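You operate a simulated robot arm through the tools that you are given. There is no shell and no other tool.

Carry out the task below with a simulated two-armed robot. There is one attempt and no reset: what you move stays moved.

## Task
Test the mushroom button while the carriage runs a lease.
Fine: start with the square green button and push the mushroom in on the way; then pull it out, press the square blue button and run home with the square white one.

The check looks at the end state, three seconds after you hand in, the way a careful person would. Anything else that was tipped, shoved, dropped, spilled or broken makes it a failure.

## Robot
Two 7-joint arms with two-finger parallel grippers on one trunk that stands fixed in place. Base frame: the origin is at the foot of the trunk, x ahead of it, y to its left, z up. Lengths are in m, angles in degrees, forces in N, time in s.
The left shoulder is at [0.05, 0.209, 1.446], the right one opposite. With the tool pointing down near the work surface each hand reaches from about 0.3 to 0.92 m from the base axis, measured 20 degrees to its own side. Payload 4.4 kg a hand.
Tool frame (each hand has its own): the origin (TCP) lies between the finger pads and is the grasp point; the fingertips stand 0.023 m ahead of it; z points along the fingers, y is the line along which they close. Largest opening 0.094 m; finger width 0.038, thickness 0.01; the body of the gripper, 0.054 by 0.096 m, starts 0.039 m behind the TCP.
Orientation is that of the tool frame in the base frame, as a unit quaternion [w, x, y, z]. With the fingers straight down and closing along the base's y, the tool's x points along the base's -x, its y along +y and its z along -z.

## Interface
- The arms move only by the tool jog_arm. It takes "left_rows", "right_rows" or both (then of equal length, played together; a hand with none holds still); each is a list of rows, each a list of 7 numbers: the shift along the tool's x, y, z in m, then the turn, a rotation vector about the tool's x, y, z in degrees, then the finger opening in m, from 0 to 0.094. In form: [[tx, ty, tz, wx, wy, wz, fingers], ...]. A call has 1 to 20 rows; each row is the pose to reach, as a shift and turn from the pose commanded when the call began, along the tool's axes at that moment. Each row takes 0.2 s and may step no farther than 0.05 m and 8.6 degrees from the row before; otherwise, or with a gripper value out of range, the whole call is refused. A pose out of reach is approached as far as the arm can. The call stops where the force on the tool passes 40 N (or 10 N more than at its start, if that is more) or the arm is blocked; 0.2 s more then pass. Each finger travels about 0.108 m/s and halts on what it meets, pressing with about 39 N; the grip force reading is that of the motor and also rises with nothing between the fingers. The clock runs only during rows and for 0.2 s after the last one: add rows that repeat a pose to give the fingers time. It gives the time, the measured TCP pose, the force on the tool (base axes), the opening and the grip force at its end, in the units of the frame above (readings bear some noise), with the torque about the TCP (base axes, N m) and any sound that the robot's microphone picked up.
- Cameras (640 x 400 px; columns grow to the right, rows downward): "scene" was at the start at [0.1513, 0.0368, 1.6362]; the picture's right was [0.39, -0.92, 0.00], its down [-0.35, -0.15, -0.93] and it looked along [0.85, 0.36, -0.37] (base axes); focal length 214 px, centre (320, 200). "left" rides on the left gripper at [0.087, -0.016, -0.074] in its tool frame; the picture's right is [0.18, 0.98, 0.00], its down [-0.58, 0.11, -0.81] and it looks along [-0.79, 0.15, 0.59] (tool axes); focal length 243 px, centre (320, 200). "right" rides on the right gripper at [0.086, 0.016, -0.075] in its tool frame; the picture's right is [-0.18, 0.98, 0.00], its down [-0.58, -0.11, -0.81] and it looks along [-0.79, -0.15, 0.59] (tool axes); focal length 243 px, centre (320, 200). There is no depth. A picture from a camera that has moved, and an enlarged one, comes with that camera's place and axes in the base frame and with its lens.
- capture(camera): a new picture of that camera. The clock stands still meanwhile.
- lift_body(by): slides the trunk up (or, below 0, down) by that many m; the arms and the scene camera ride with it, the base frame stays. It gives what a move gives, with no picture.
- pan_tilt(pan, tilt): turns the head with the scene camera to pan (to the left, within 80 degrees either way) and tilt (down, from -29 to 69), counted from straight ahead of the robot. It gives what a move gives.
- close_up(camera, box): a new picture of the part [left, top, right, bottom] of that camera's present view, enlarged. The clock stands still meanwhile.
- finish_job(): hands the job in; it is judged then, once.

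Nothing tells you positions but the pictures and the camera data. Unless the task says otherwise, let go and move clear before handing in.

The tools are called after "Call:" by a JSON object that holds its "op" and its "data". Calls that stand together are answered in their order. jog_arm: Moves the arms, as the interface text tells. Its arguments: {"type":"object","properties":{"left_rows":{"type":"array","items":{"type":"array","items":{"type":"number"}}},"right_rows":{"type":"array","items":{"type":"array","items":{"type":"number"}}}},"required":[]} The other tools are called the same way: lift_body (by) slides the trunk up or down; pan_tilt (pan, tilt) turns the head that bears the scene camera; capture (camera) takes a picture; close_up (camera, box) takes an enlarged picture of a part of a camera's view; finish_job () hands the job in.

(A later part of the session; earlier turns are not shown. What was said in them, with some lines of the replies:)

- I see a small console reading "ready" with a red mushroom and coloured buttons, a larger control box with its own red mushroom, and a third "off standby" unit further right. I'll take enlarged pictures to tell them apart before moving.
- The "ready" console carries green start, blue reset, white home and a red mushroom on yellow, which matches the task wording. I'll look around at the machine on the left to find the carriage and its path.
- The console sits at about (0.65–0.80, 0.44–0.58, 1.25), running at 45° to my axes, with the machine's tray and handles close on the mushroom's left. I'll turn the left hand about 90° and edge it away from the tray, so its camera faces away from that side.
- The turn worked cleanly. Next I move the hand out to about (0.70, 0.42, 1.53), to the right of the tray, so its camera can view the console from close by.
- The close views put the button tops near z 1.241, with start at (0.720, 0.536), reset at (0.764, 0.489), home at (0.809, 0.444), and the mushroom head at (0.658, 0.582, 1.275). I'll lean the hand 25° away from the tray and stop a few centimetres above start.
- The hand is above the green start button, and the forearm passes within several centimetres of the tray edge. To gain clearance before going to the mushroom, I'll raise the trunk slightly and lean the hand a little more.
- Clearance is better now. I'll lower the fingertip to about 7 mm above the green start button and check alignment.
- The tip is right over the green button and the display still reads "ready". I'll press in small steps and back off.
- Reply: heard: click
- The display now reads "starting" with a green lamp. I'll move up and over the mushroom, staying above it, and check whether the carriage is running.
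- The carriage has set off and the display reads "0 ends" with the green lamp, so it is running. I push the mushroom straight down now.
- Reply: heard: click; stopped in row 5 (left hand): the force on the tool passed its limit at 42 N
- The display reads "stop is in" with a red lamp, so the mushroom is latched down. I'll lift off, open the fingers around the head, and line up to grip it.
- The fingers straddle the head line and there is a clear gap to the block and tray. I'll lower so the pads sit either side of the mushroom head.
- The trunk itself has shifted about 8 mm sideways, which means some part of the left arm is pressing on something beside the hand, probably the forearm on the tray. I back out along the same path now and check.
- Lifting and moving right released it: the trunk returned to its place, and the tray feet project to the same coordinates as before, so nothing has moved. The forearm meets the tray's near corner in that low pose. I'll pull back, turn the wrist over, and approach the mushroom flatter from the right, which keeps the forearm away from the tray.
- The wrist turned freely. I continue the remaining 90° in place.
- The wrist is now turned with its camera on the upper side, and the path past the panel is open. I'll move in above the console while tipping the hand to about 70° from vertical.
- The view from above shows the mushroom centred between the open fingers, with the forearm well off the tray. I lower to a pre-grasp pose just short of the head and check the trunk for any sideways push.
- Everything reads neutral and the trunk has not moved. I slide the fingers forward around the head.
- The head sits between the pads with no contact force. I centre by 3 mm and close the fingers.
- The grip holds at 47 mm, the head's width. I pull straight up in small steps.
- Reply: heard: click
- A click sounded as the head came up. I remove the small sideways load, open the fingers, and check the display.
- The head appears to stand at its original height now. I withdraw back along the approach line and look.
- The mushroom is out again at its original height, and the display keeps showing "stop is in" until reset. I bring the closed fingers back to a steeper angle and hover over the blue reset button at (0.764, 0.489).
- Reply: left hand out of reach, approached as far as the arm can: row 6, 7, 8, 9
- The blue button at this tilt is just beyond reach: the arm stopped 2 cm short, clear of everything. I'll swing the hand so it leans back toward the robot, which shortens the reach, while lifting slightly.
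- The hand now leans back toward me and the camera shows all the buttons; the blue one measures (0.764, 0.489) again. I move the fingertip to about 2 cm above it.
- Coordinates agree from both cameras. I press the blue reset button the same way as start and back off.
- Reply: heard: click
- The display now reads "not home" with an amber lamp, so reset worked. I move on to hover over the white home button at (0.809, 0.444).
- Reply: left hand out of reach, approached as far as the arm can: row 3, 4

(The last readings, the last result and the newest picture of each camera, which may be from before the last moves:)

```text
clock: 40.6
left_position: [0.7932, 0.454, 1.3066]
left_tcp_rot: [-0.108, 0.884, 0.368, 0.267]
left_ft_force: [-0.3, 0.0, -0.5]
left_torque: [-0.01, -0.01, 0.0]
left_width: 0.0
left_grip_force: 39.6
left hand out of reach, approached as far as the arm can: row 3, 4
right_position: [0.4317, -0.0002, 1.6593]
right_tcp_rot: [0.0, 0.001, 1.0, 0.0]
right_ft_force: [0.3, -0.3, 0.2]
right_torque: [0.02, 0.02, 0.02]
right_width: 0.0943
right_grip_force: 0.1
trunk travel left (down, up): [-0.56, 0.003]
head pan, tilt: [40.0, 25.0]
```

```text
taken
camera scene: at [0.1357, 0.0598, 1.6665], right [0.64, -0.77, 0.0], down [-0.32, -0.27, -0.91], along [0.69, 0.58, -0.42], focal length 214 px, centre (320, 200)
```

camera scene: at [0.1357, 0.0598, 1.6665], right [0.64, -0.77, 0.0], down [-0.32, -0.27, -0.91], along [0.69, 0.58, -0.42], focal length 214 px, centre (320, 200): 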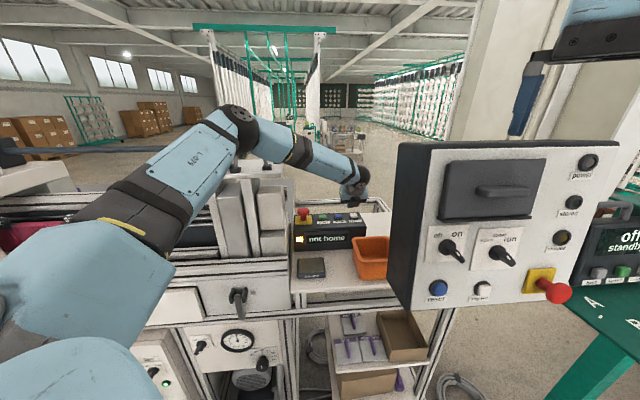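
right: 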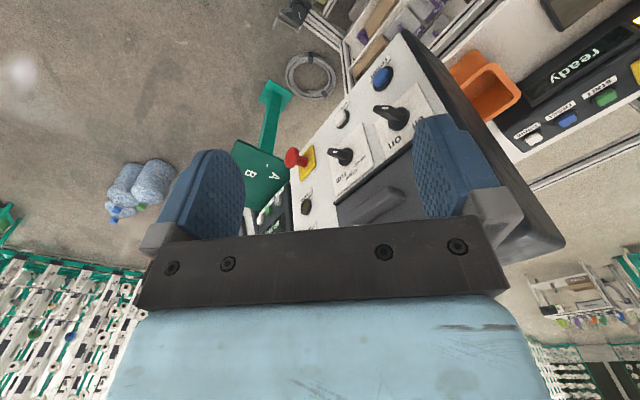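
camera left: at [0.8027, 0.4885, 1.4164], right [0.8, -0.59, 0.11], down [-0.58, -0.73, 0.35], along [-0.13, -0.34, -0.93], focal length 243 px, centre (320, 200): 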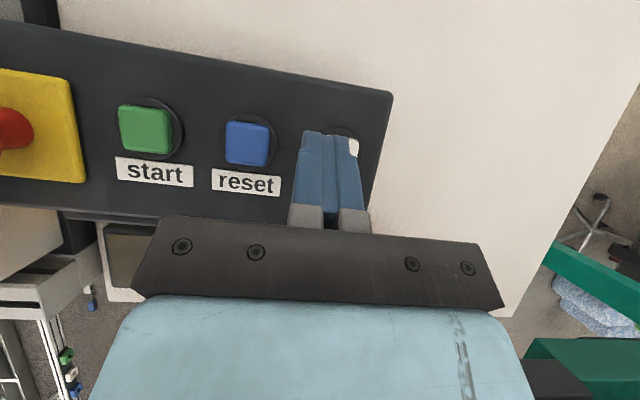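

The white button is again a couple of centimetres beyond reach at this tilt. I tip the hand further back toward me, to about 55°, and re-centre above it.

Call:
{"op": "jog_arm", "data": {"left_rows": [[0, 0, 0, 0, 7.4, 0, 0], [0, 0.005, 0, 0, 14.7, 0, 0], [-0.003, 0.012, 0, 0, 22, 0, 0], [-0.0097, 0.0185, 0.0075, 0, 22, 0, 0], [-0.0097, 0.0185, 0.0075, 0, 22, 0, 0]]}}

Call:
{"op": "capture", "data": {"camera": "left"}}

Call:
{"op": "close_up", "data": {"camera": "scene", "box": [260, 150, 420, 260]}}

```text
clock: 41.8
left_position: [0.7865, 0.4479, 1.3085]
left_tcp_rot: [-0.177, 0.817, 0.34, 0.431]
left_ft_force: [-0.4, 0.0, 0.2]
left_torque: [0.01, 0.0, -0.01]
left_width: 0.0001
left_grip_force: 40.0
left hand out of reach, approached as far as the arm can: row 2, 3, 4, 5
right_position: [0.4332, 0.0006, 1.6586]
right_tcp_rot: [-0.001, 0.0, 1.0, 0.0]
right_ft_force: [0.2, 0.0, 0.0]
right_torque: [0.03, 0.02, 0.03]
right_width: 0.0937
right_grip_force: 0.2
trunk travel left (down, up): [-0.56, 0.003]
head pan, tilt: [40.0, 25.0]
```

```text
taken
camera left: at [0.7653, 0.4521, 1.4231], right [0.77, -0.62, 0.16], down [-0.62, -0.78, -0.02], along [0.13, -0.08, -0.99], focal length 243 px, centre (320, 200)
```

left: 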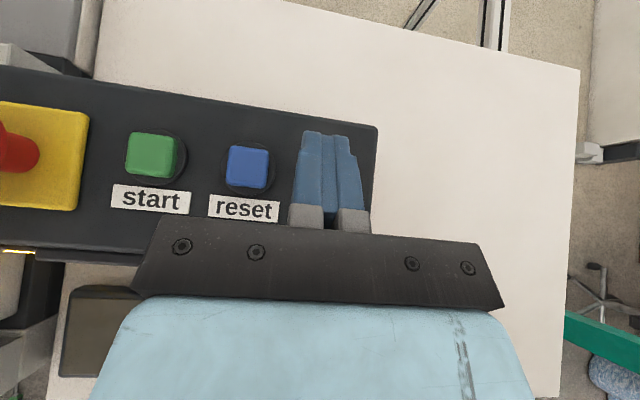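

```text
3.64 times, centred on (340, 205) of scene
camera zoom: at [0.1363, 0.06, 1.6664], right [0.64, -0.77, 0.0], down [-0.32, -0.27, -0.91], along [0.69, 0.58, -0.42], focal length 780 px, centre (247, 182)
```

zoom: 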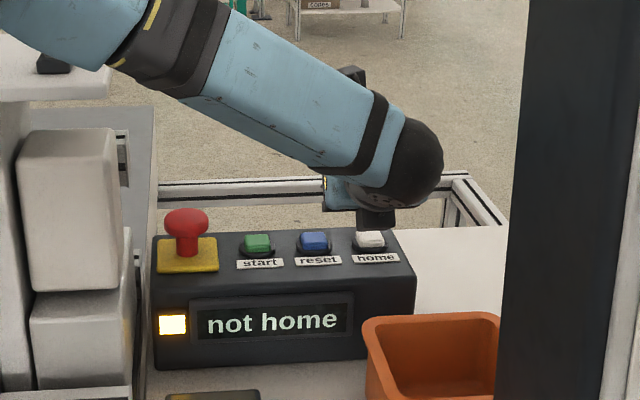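

The arm reports a limit well short of its full length, so this turned-over wrist is the restriction. I'll back up above the console and turn the wrist to its natural side, as at the start, before trying the white button again.

Call:
{"op": "jog_arm", "data": {"left_rows": [[0.0256, -0.0138, -0.0275, 0, 0, 0, 0], [0.0512, -0.0276, -0.055, 0, -7.4, 0, 0], [0.0768, -0.0414, -0.0824, 0, -14.8, 0, 0], [0.0768, -0.0414, -0.0824, 0, -22.2, 0, 0], [0.0768, -0.0414, -0.0824, 0, -22.2, 0, 0]]}}

Call:
{"op": "jog_arm", "data": {"left_rows": [[0, 0, 0, 0, 0, -8.5, 0], [0, 0, 0, 0, 0, -17, 0], [0, 0, 0, 0, 0, -25.5, 0], [0, 0, 0, 0, 0, -34, 0], [0, 0, 0, 0, 0, -42.5, 0], [0, 0, 0, 0, 0, -51, 0], [0, 0, 0, 0, 0, -59.5, 0], [0, 0, 0, 0, 0, -68, 0], [0, 0, 0, 0, 0, -76.5, 0], [0, 0, 0, 0, 0, -85, 0], [0, 0, 0, 0, 0, -90, 0]]}}

Call:
{"op": "capture", "data": {"camera": "scene"}}

```text
clock: 43.0
left_position: [0.7395, 0.4585, 1.4186]
left_tcp_rot: [-0.107, 0.885, 0.368, 0.264]
left_ft_force: [-0.5, 0.2, 1.1]
left_torque: [-0.03, 0.03, -0.01]
left_width: 0.0
left_grip_force: 38.8
right_position: [0.4313, 0.0015, 1.6579]
right_tcp_rot: [0.0, 0.0, 1.0, 0.0]
right_ft_force: [0.3, -0.4, -0.1]
right_torque: [0.0, 0.02, -0.01]
right_width: 0.0941
right_grip_force: 0.2
trunk travel left (down, up): [-0.56, 0.003]
head pan, tilt: [40.0, 25.0]
```

```text
clock: 45.4
left_position: [0.7392, 0.4605, 1.4177]
left_tcp_rot: [0.111, 0.365, 0.886, 0.264]
left_ft_force: [0.6, 0.8, -0.5]
left_torque: [0.02, 0.01, 0.01]
left_width: 0.0001
left_grip_force: 39.5
right_position: [0.431, 0.0003, 1.6592]
right_tcp_rot: [0.0, 0.0, 1.0, -0.001]
right_ft_force: [0.3, 0.4, 0.3]
right_torque: [-0.02, 0.0, 0.0]
right_width: 0.0941
right_grip_force: 0.0
trunk travel left (down, up): [-0.56, 0.003]
head pan, tilt: [40.0, 25.0]
```

```text
taken
camera scene: at [0.1363, 0.06, 1.6664], right [0.64, -0.77, 0.0], down [-0.32, -0.27, -0.91], along [0.69, 0.58, -0.42], focal length 214 px, centre (320, 200)
```

scene: 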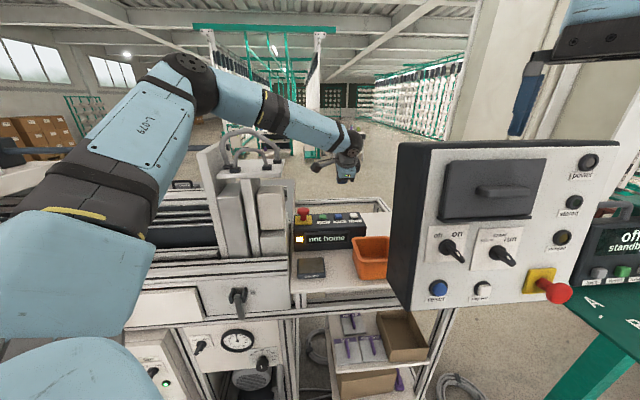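

The wrist is a quarter turn back, camera now over the mushroom side and well clear. I try the hover above the white button in this pose.

Call:
{"op": "jog_arm", "data": {"left_rows": [[-0.0154, -0.0098, 0.0303, 0, 0, 0, 0], [-0.0307, -0.0196, 0.0606, 0, 0, 0, 0], [-0.0461, -0.0294, 0.0909, 0, 0, 0, 0], [-0.0614, -0.0392, 0.1212, 0, 0, 0, 0], [-0.0614, -0.0392, 0.1212, 0, 0, 0, 0]]}}

Call:
{"op": "capture", "data": {"camera": "left"}}

Call:
{"op": "close_up", "data": {"camera": "scene", "box": [260, 130, 420, 260]}}

```text
clock: 46.6
left_position: [0.7891, 0.4469, 1.3064]
left_tcp_rot: [0.113, 0.365, 0.886, 0.263]
left_ft_force: [-0.8, 0.4, -0.4]
left_torque: [-0.01, 0.0, -0.04]
left_width: 0.0
left_grip_force: 39.2
left hand out of reach, approached as far as the arm can: row 4, 5
right_position: [0.4307, -0.0005, 1.6587]
right_tcp_rot: [0.0, 0.001, 1.0, 0.0]
right_ft_force: [0.2, 0.0, 0.6]
right_torque: [0.03, -0.03, 0.0]
right_width: 0.0941
right_grip_force: 0.0
trunk travel left (down, up): [-0.56, 0.003]
head pan, tilt: [40.0, 25.0]
```

```text
taken
camera left: at [0.6898, 0.4699, 1.3594], right [0.45, 0.71, 0.54], down [0.16, -0.66, 0.74], along [0.88, -0.24, -0.41], focal length 243 px, centre (320, 200)
```

left: 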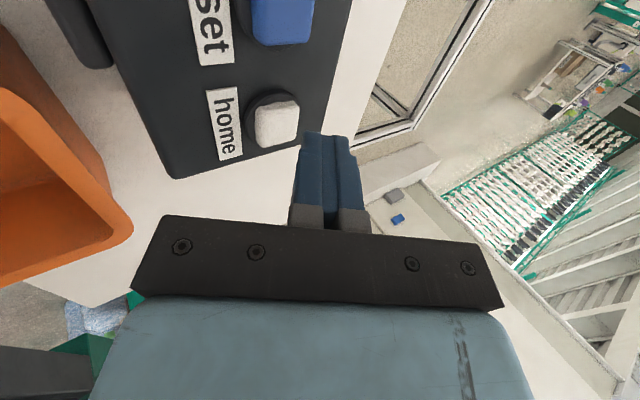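

```text
3.08 times, centred on (340, 195) of scene
camera zoom: at [0.1354, 0.0594, 1.6665], right [0.64, -0.77, 0.0], down [-0.32, -0.27, -0.91], along [0.69, 0.58, -0.42], focal length 660 px, centre (258, 215)
```

zoom: 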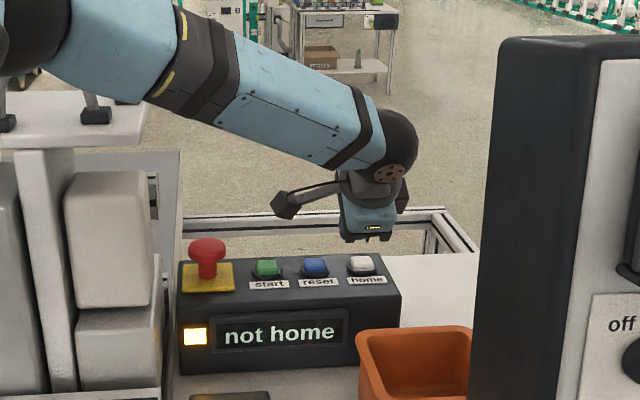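

All the stops lie on one arc, as if the upper arm is at its limit and the elbow stays too high. Lowering the trunk brings the elbow down and extends the reach, so I first raise both hands, because the right one hangs close in front of the panel.

Call:
{"op": "jog_arm", "data": {"left_rows": [[0.0053, 0.0187, -0.0385, 0, 0, 0, 0], [0.0106, 0.0374, -0.077, 0, 0, 0, 0], [0.0159, 0.0561, -0.1156, 0, 0, 0, 0], [0.0212, 0.0748, -0.1541, 0, 0, 0, 0], [0.0212, 0.0748, -0.1541, 0, 0, 0, 0]], "right_rows": [[0, 0, -0.04, 0, 0, 0, 0.094], [0, 0, -0.08, 0, 0, 0, 0.094], [0.01, 0, -0.12, 0, 0, 0, 0.094], [0.02, 0, -0.155, 0, 0, 0, 0.094], [0.02, 0, -0.155, 0, 0, 0, 0.094]]}}

Call:
{"op": "capture", "data": {"camera": "scene"}}

Call:
{"op": "capture", "data": {"camera": "right"}}

```text
clock: 47.8
left_position: [0.7592, 0.4456, 1.4704]
left_tcp_rot: [0.11, 0.365, 0.886, 0.263]
left_ft_force: [0.0, 0.2, 0.0]
left_torque: [-0.02, 0.02, 0.01]
left_width: 0.0
left_grip_force: 38.7
right_position: [0.4155, 0.0032, 1.8126]
right_tcp_rot: [-0.001, 0.0, 1.0, 0.0]
right_ft_force: [1.0, 0.4, 0.8]
right_torque: [0.0, 0.04, -0.02]
right_width: 0.0943
right_grip_force: 0.1
trunk travel left (down, up): [-0.56, 0.003]
head pan, tilt: [40.0, 25.0]
```

```text
taken
camera scene: at [0.1381, 0.06, 1.6662], right [0.64, -0.77, 0.0], down [-0.33, -0.27, -0.91], along [0.69, 0.58, -0.42], focal length 214 px, centre (320, 200)
```

scene: 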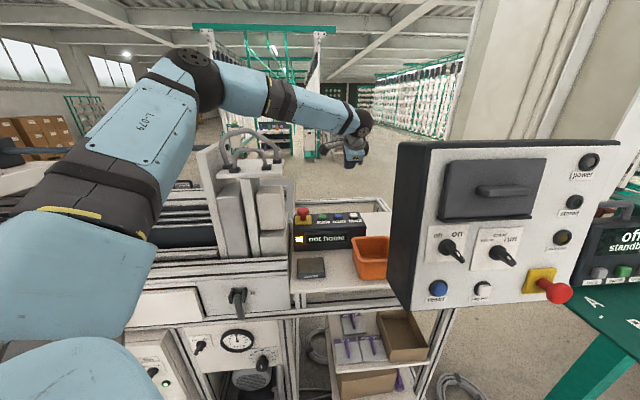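

```text
taken
camera right: at [0.328, 0.0186, 1.8862], right [0.18, 0.98, 0.0], down [0.58, -0.11, 0.81], along [0.79, -0.15, -0.59], focal length 243 px, centre (320, 200)
```

right: 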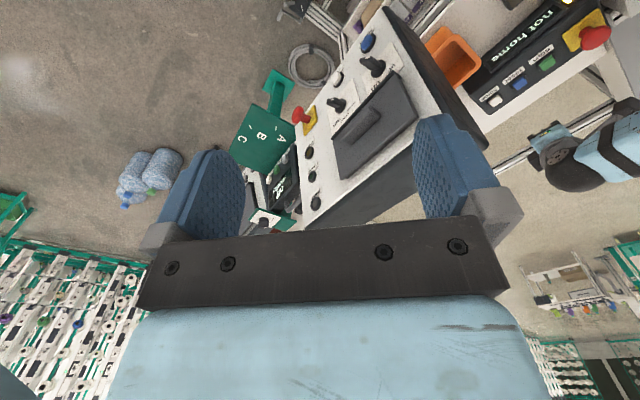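

Both hands are clear above everything. I lower the trunk 0.15 m.

Call:
{"op": "lift_body", "data": {"by": -0.15}}

Call:
{"op": "capture", "data": {"camera": "scene"}}

Call:
{"op": "capture", "data": {"camera": "left"}}

```text
clock: 49.6
left_position: [0.7579, 0.4471, 1.3233]
left_tcp_rot: [0.11, 0.365, 0.886, 0.264]
left_ft_force: [0.1, 0.1, 0.1]
left_torque: [0.0, -0.01, 0.01]
left_width: 0.0002
left_grip_force: 39.2
right_position: [0.4111, 0.002, 1.6637]
right_tcp_rot: [0.0, 0.0, 1.0, 0.0]
right_ft_force: [0.2, -1.1, 0.2]
right_torque: [-0.01, 0.02, 0.0]
right_width: 0.0938
right_grip_force: 0.1
trunk travel left (down, up): [-0.41, 0.153]
head pan, tilt: [40.0, 25.0]
```

```text
taken
camera scene: at [0.1363, 0.0599, 1.5165], right [0.64, -0.77, 0.0], down [-0.32, -0.27, -0.91], along [0.69, 0.58, -0.42], focal length 214 px, centre (320, 200)
```

scene: 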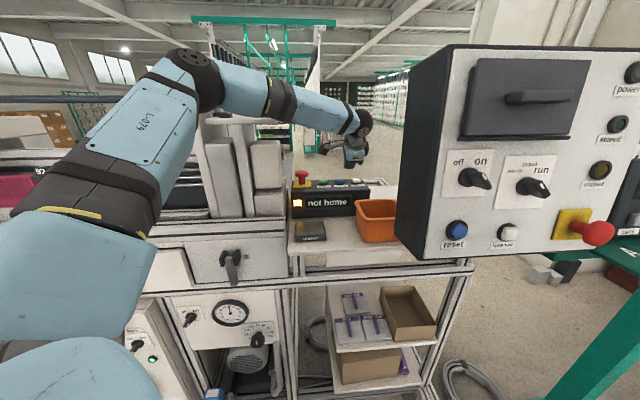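

```text
taken
camera left: at [0.6583, 0.4695, 1.3759], right [0.45, 0.71, 0.54], down [0.16, -0.66, 0.74], along [0.88, -0.24, -0.41], focal length 243 px, centre (320, 200)
```

left: 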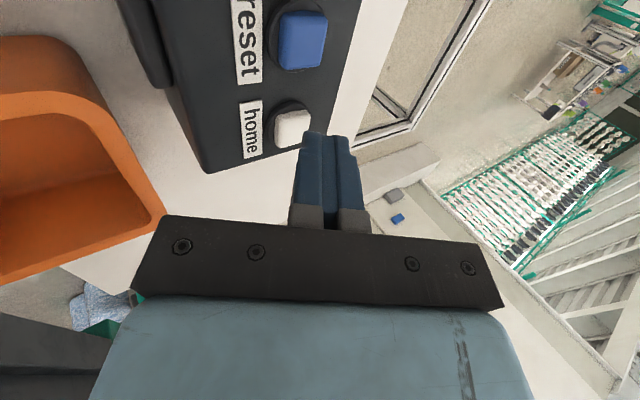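

The trunk is down and nothing touches. I move to hover about 3 cm above the white button.

Call:
{"op": "jog_arm", "data": {"left_rows": [[-0.0193, 0.0047, 0.0198, 0, 0, 0, 0], [-0.0385, 0.0094, 0.0395, 0, 0, 0, 0], [-0.0385, 0.0094, 0.0395, 0, 0, 0, 0]]}}

Call:
{"op": "capture", "data": {"camera": "left"}}

Call:
{"op": "close_up", "data": {"camera": "scene", "box": [260, 100, 420, 220]}}

```text
clock: 50.4
left_position: [0.8048, 0.4398, 1.2947]
left_tcp_rot: [0.112, 0.364, 0.886, 0.264]
left_ft_force: [-0.4, -0.1, 0.1]
left_torque: [0.0, 0.02, 0.0]
left_width: 0.0
left_grip_force: 38.8
right_position: [0.4097, 0.0022, 1.6633]
right_tcp_rot: [0.001, 0.0, 1.0, 0.0]
right_ft_force: [0.6, 0.2, -0.5]
right_torque: [0.03, -0.02, 0.03]
right_width: 0.0939
right_grip_force: 0.0
trunk travel left (down, up): [-0.41, 0.153]
head pan, tilt: [40.0, 25.0]
```

```text
taken
camera left: at [0.7048, 0.4629, 1.3481], right [0.45, 0.71, 0.54], down [0.16, -0.66, 0.74], along [0.88, -0.24, -0.41], focal length 243 px, centre (320, 200)
```

left: 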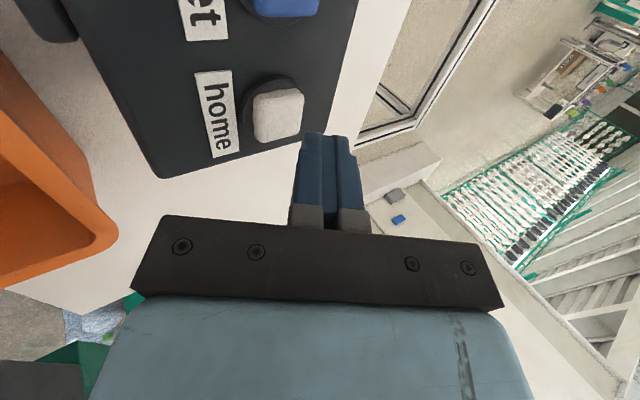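

```text
3.33 times, centred on (340, 160) of scene
camera zoom: at [0.1346, 0.0596, 1.5167], right [0.64, -0.77, 0.0], down [-0.32, -0.27, -0.91], along [0.69, 0.58, -0.42], focal length 715 px, centre (253, 333)
```

zoom: 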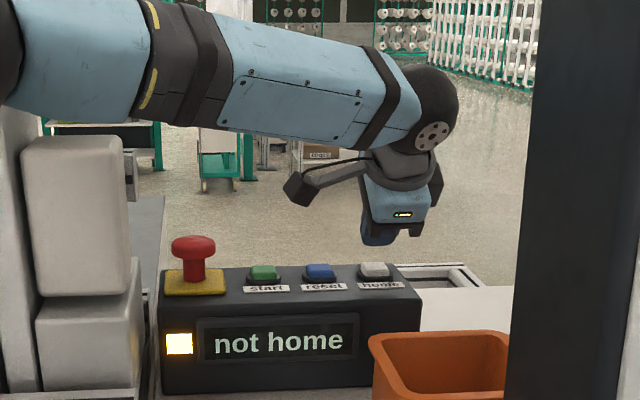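

Within reach now, and the button measures (0.810, 0.444), right under the tip. I press the white home button and back off.

Call:
{"op": "jog_arm", "data": {"left_rows": [[0, -0.0109, 0.0168, 0, 0, 0, 0], [0, -0.0158, 0.0243, 0, 0, 0, 0], [0, -0.018, 0.0277, 0, 0, 0, 0], [0, -0.0196, 0.0302, 0, 0, 0, 0], [0, -0.0109, 0.0168, 0, 0, 0, 0], [0, 0, 0, 0, 0, 0, 0]]}}

Call:
{"op": "close_up", "data": {"camera": "scene", "box": [0, 80, 420, 260]}}

```text
clock: 51.8
left_position: [0.8044, 0.4382, 1.2946]
left_tcp_rot: [0.11, 0.366, 0.885, 0.264]
left_ft_force: [-0.5, 0.0, 0.0]
left_torque: [-0.03, 0.0, 0.0]
left_width: 0.0002
left_grip_force: 39.3
right_position: [0.4111, 0.0024, 1.6636]
right_tcp_rot: [0.001, 0.0, 1.0, 0.001]
right_ft_force: [-0.8, -0.2, 0.4]
right_torque: [0.01, -0.01, 0.0]
right_width: 0.0939
right_grip_force: 0.1
trunk travel left (down, up): [-0.41, 0.153]
head pan, tilt: [40.0, 25.0]
heard: click
```

```text
1.52 times, centred on (210, 170) of scene
camera zoom: at [0.1347, 0.0591, 1.5164], right [0.64, -0.77, 0.0], down [-0.32, -0.27, -0.91], along [0.69, 0.58, -0.42], focal length 327 px, centre (488, 246)
```

zoom: 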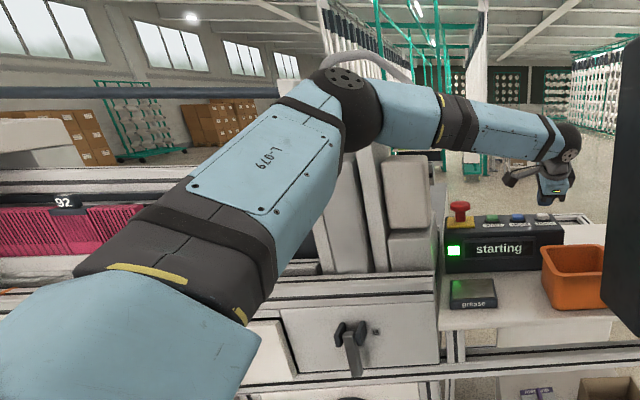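

"Starting" with a green lamp follows the home press, so the carriage should be on its way back. I lift the hand clear and wait while watching.

Call:
{"op": "jog_arm", "data": {"left_rows": [[0, 0.0145, -0.0224, 0, 0, 0, 0], [0, 0.029, -0.0447, 0, 0, 0, 0], [0, 0.0436, -0.0671, 0, 0, 0, 0], [0, 0.0436, -0.0671, 0, 0, 0, 0]]}}

Call:
{"op": "close_up", "data": {"camera": "scene", "box": [0, 80, 420, 260]}}

```text
clock: 52.8
left_position: [0.8059, 0.4376, 1.375]
left_tcp_rot: [0.111, 0.366, 0.886, 0.264]
left_ft_force: [-0.1, 0.8, 0.0]
left_torque: [0.01, 0.02, 0.02]
left_width: 0.0001
left_grip_force: 39.3
right_position: [0.412, 0.002, 1.6636]
right_tcp_rot: [-0.001, -0.001, 1.0, -0.001]
right_ft_force: [0.7, 0.6, 0.9]
right_torque: [0.0, 0.0, -0.01]
right_width: 0.0941
right_grip_force: 0.1
trunk travel left (down, up): [-0.41, 0.153]
head pan, tilt: [40.0, 25.0]
```

```text
1.52 times, centred on (210, 170) of scene
camera zoom: at [0.1362, 0.0601, 1.5164], right [0.64, -0.77, 0.0], down [-0.32, -0.27, -0.91], along [0.69, 0.58, -0.42], focal length 327 px, centre (488, 246)
```

zoom: 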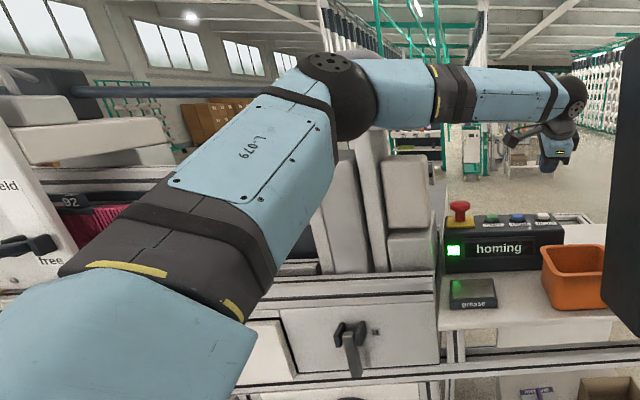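

The display reads "homing" and the carriage is coming back from the left, behind my arm. I hold still in short intervals and keep watching.

Call:
{"op": "jog_arm", "data": {"left_rows": [[0, 0, 0, 0, 0, 0, 0], [0, 0, 0, 0, 0, 0, 0], [0, 0, 0, 0, 0, 0, 0], [0, 0, 0, 0, 0, 0, 0]]}}

Call:
{"op": "close_up", "data": {"camera": "scene", "box": [0, 80, 420, 260]}}

```text
clock: 53.8
left_position: [0.8049, 0.4389, 1.3743]
left_tcp_rot: [0.111, 0.366, 0.885, 0.264]
left_ft_force: [-0.3, 0.8, -0.3]
left_torque: [-0.02, 0.0, 0.03]
left_width: 0.0
left_grip_force: 39.3
right_position: [0.4124, 0.0026, 1.6634]
right_tcp_rot: [0.0, 0.0, 1.0, 0.001]
right_ft_force: [0.3, -0.7, -0.4]
right_torque: [-0.01, 0.01, 0.01]
right_width: 0.0941
right_grip_force: 0.2
trunk travel left (down, up): [-0.41, 0.153]
head pan, tilt: [40.0, 25.0]
```

```text
1.52 times, centred on (210, 170) of scene
camera zoom: at [0.1363, 0.0601, 1.5164], right [0.64, -0.77, 0.0], down [-0.32, -0.27, -0.91], along [0.69, 0.58, -0.42], focal length 327 px, centre (488, 246)
```

zoom: 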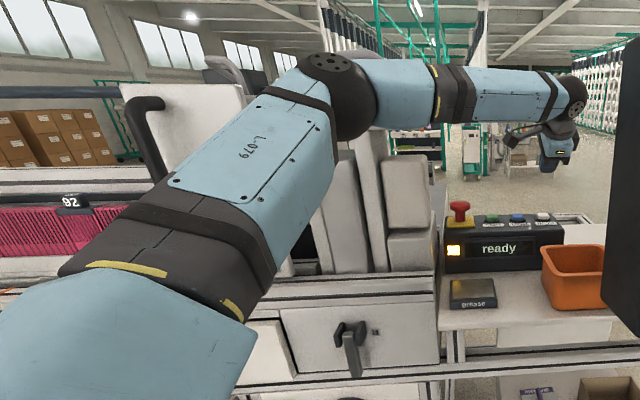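

The display is back to "ready" with the amber lamp and the carriage stands at home. I raise the hand further away and take a final look at the console.

Call:
{"op": "jog_arm", "data": {"left_rows": [[0.01, 0.018, -0.04, 0, 0, 0, 0], [0.02, 0.036, -0.08, 0, 0, 0, 0], [0.03, 0.05, -0.11, 0, 0, 0, 0], [0.03, 0.05, -0.11, 0, 0, 0, 0], [0.03, 0.05, -0.11, 0, 0, 0, 0]]}}

Call:
{"op": "capture", "data": {"camera": "scene"}}

Call:
{"op": "close_up", "data": {"camera": "scene", "box": [270, 150, 420, 260]}}

Call:
{"op": "capture", "data": {"camera": "left"}}

```text
clock: 55.0
left_position: [0.7718, 0.448, 1.4949]
left_tcp_rot: [0.111, 0.365, 0.886, 0.264]
left_ft_force: [-0.2, -0.1, 1.8]
left_torque: [-0.02, 0.0, 0.01]
left_width: 0.0
left_grip_force: 39.4
right_position: [0.4109, 0.0031, 1.6641]
right_tcp_rot: [0.0, 0.0, 1.0, 0.0]
right_ft_force: [-0.2, 0.1, 0.8]
right_torque: [0.02, 0.0, 0.02]
right_width: 0.094
right_grip_force: 0.0
trunk travel left (down, up): [-0.41, 0.153]
head pan, tilt: [40.0, 25.0]
```

```text
taken
camera scene: at [0.1364, 0.06, 1.5164], right [0.64, -0.77, 0.0], down [-0.32, -0.27, -0.91], along [0.69, 0.58, -0.42], focal length 214 px, centre (320, 200)
```

scene: 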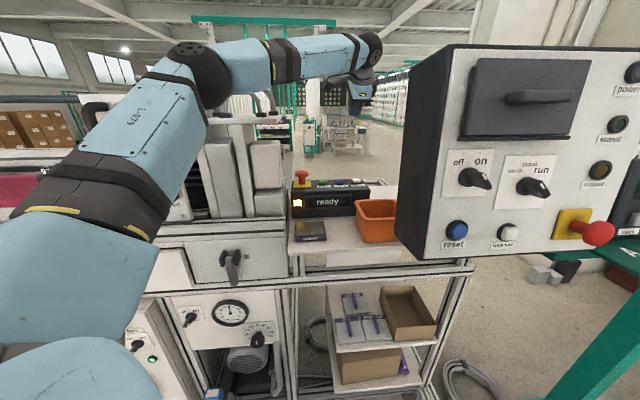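

```text
3.64 times, centred on (345, 205) of scene
camera zoom: at [0.1364, 0.06, 1.5164], right [0.64, -0.77, 0.0], down [-0.32, -0.27, -0.91], along [0.69, 0.58, -0.42], focal length 780 px, centre (229, 182)
```

zoom: 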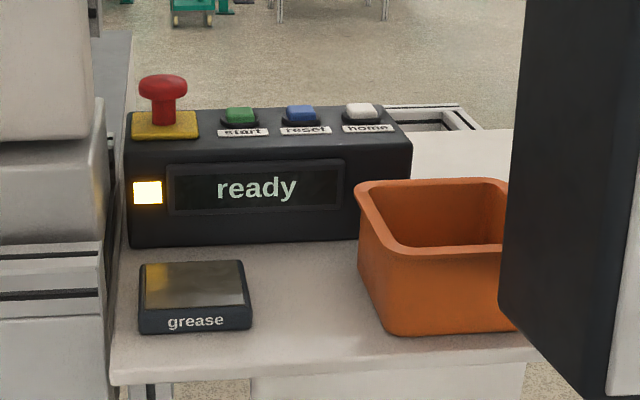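

```text
taken
camera left: at [0.6725, 0.4709, 1.5478], right [0.45, 0.71, 0.54], down [0.16, -0.66, 0.74], along [0.88, -0.24, -0.41], focal length 243 px, centre (320, 200)
```

left: 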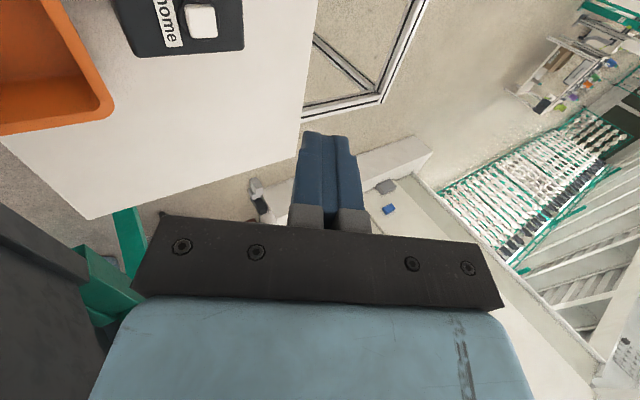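

The console reads "ready", the mushroom is out, the carriage is home, and the bin, grease pad and tray appear where they were. Both hands are clear, so I hand in.

Call:
{"op": "finish_job", "data": {}}

```text
The job is handed in.
```

The mushroom button test is done and handed in. The console reads "ready", the mushroom is out and the carriage is back home.

| Step | Display afterwards |
|---|---|
| Pressed the square green button (start) | "starting", then "0 ends" as the carriage ran |
| Pushed the mushroom in while it ran | "stop is in", red lamp |
| Pulled the mushroom out | still "stop is in" |
| Pressed the square blue button (reset) | "not home" |
| Pressed the square white button (home) | "homing", then "ready" |

**Contact with the tray:** on my first try at gripping the mushroom, my left forearm pressed against something, most likely the corner of the handled tray beside the console. It pushed my own trunk about 8 mm sideways before I backed off. The tray measured in the same place afterwards, to within a few millimetres, and I came in from another angle for the actual pull.

Nothing else looked moved in the last pictures. Both hands are clear of the equipment. The trunk stands about 0.115 m lower than at the start, because I lowered it to reach the white button.
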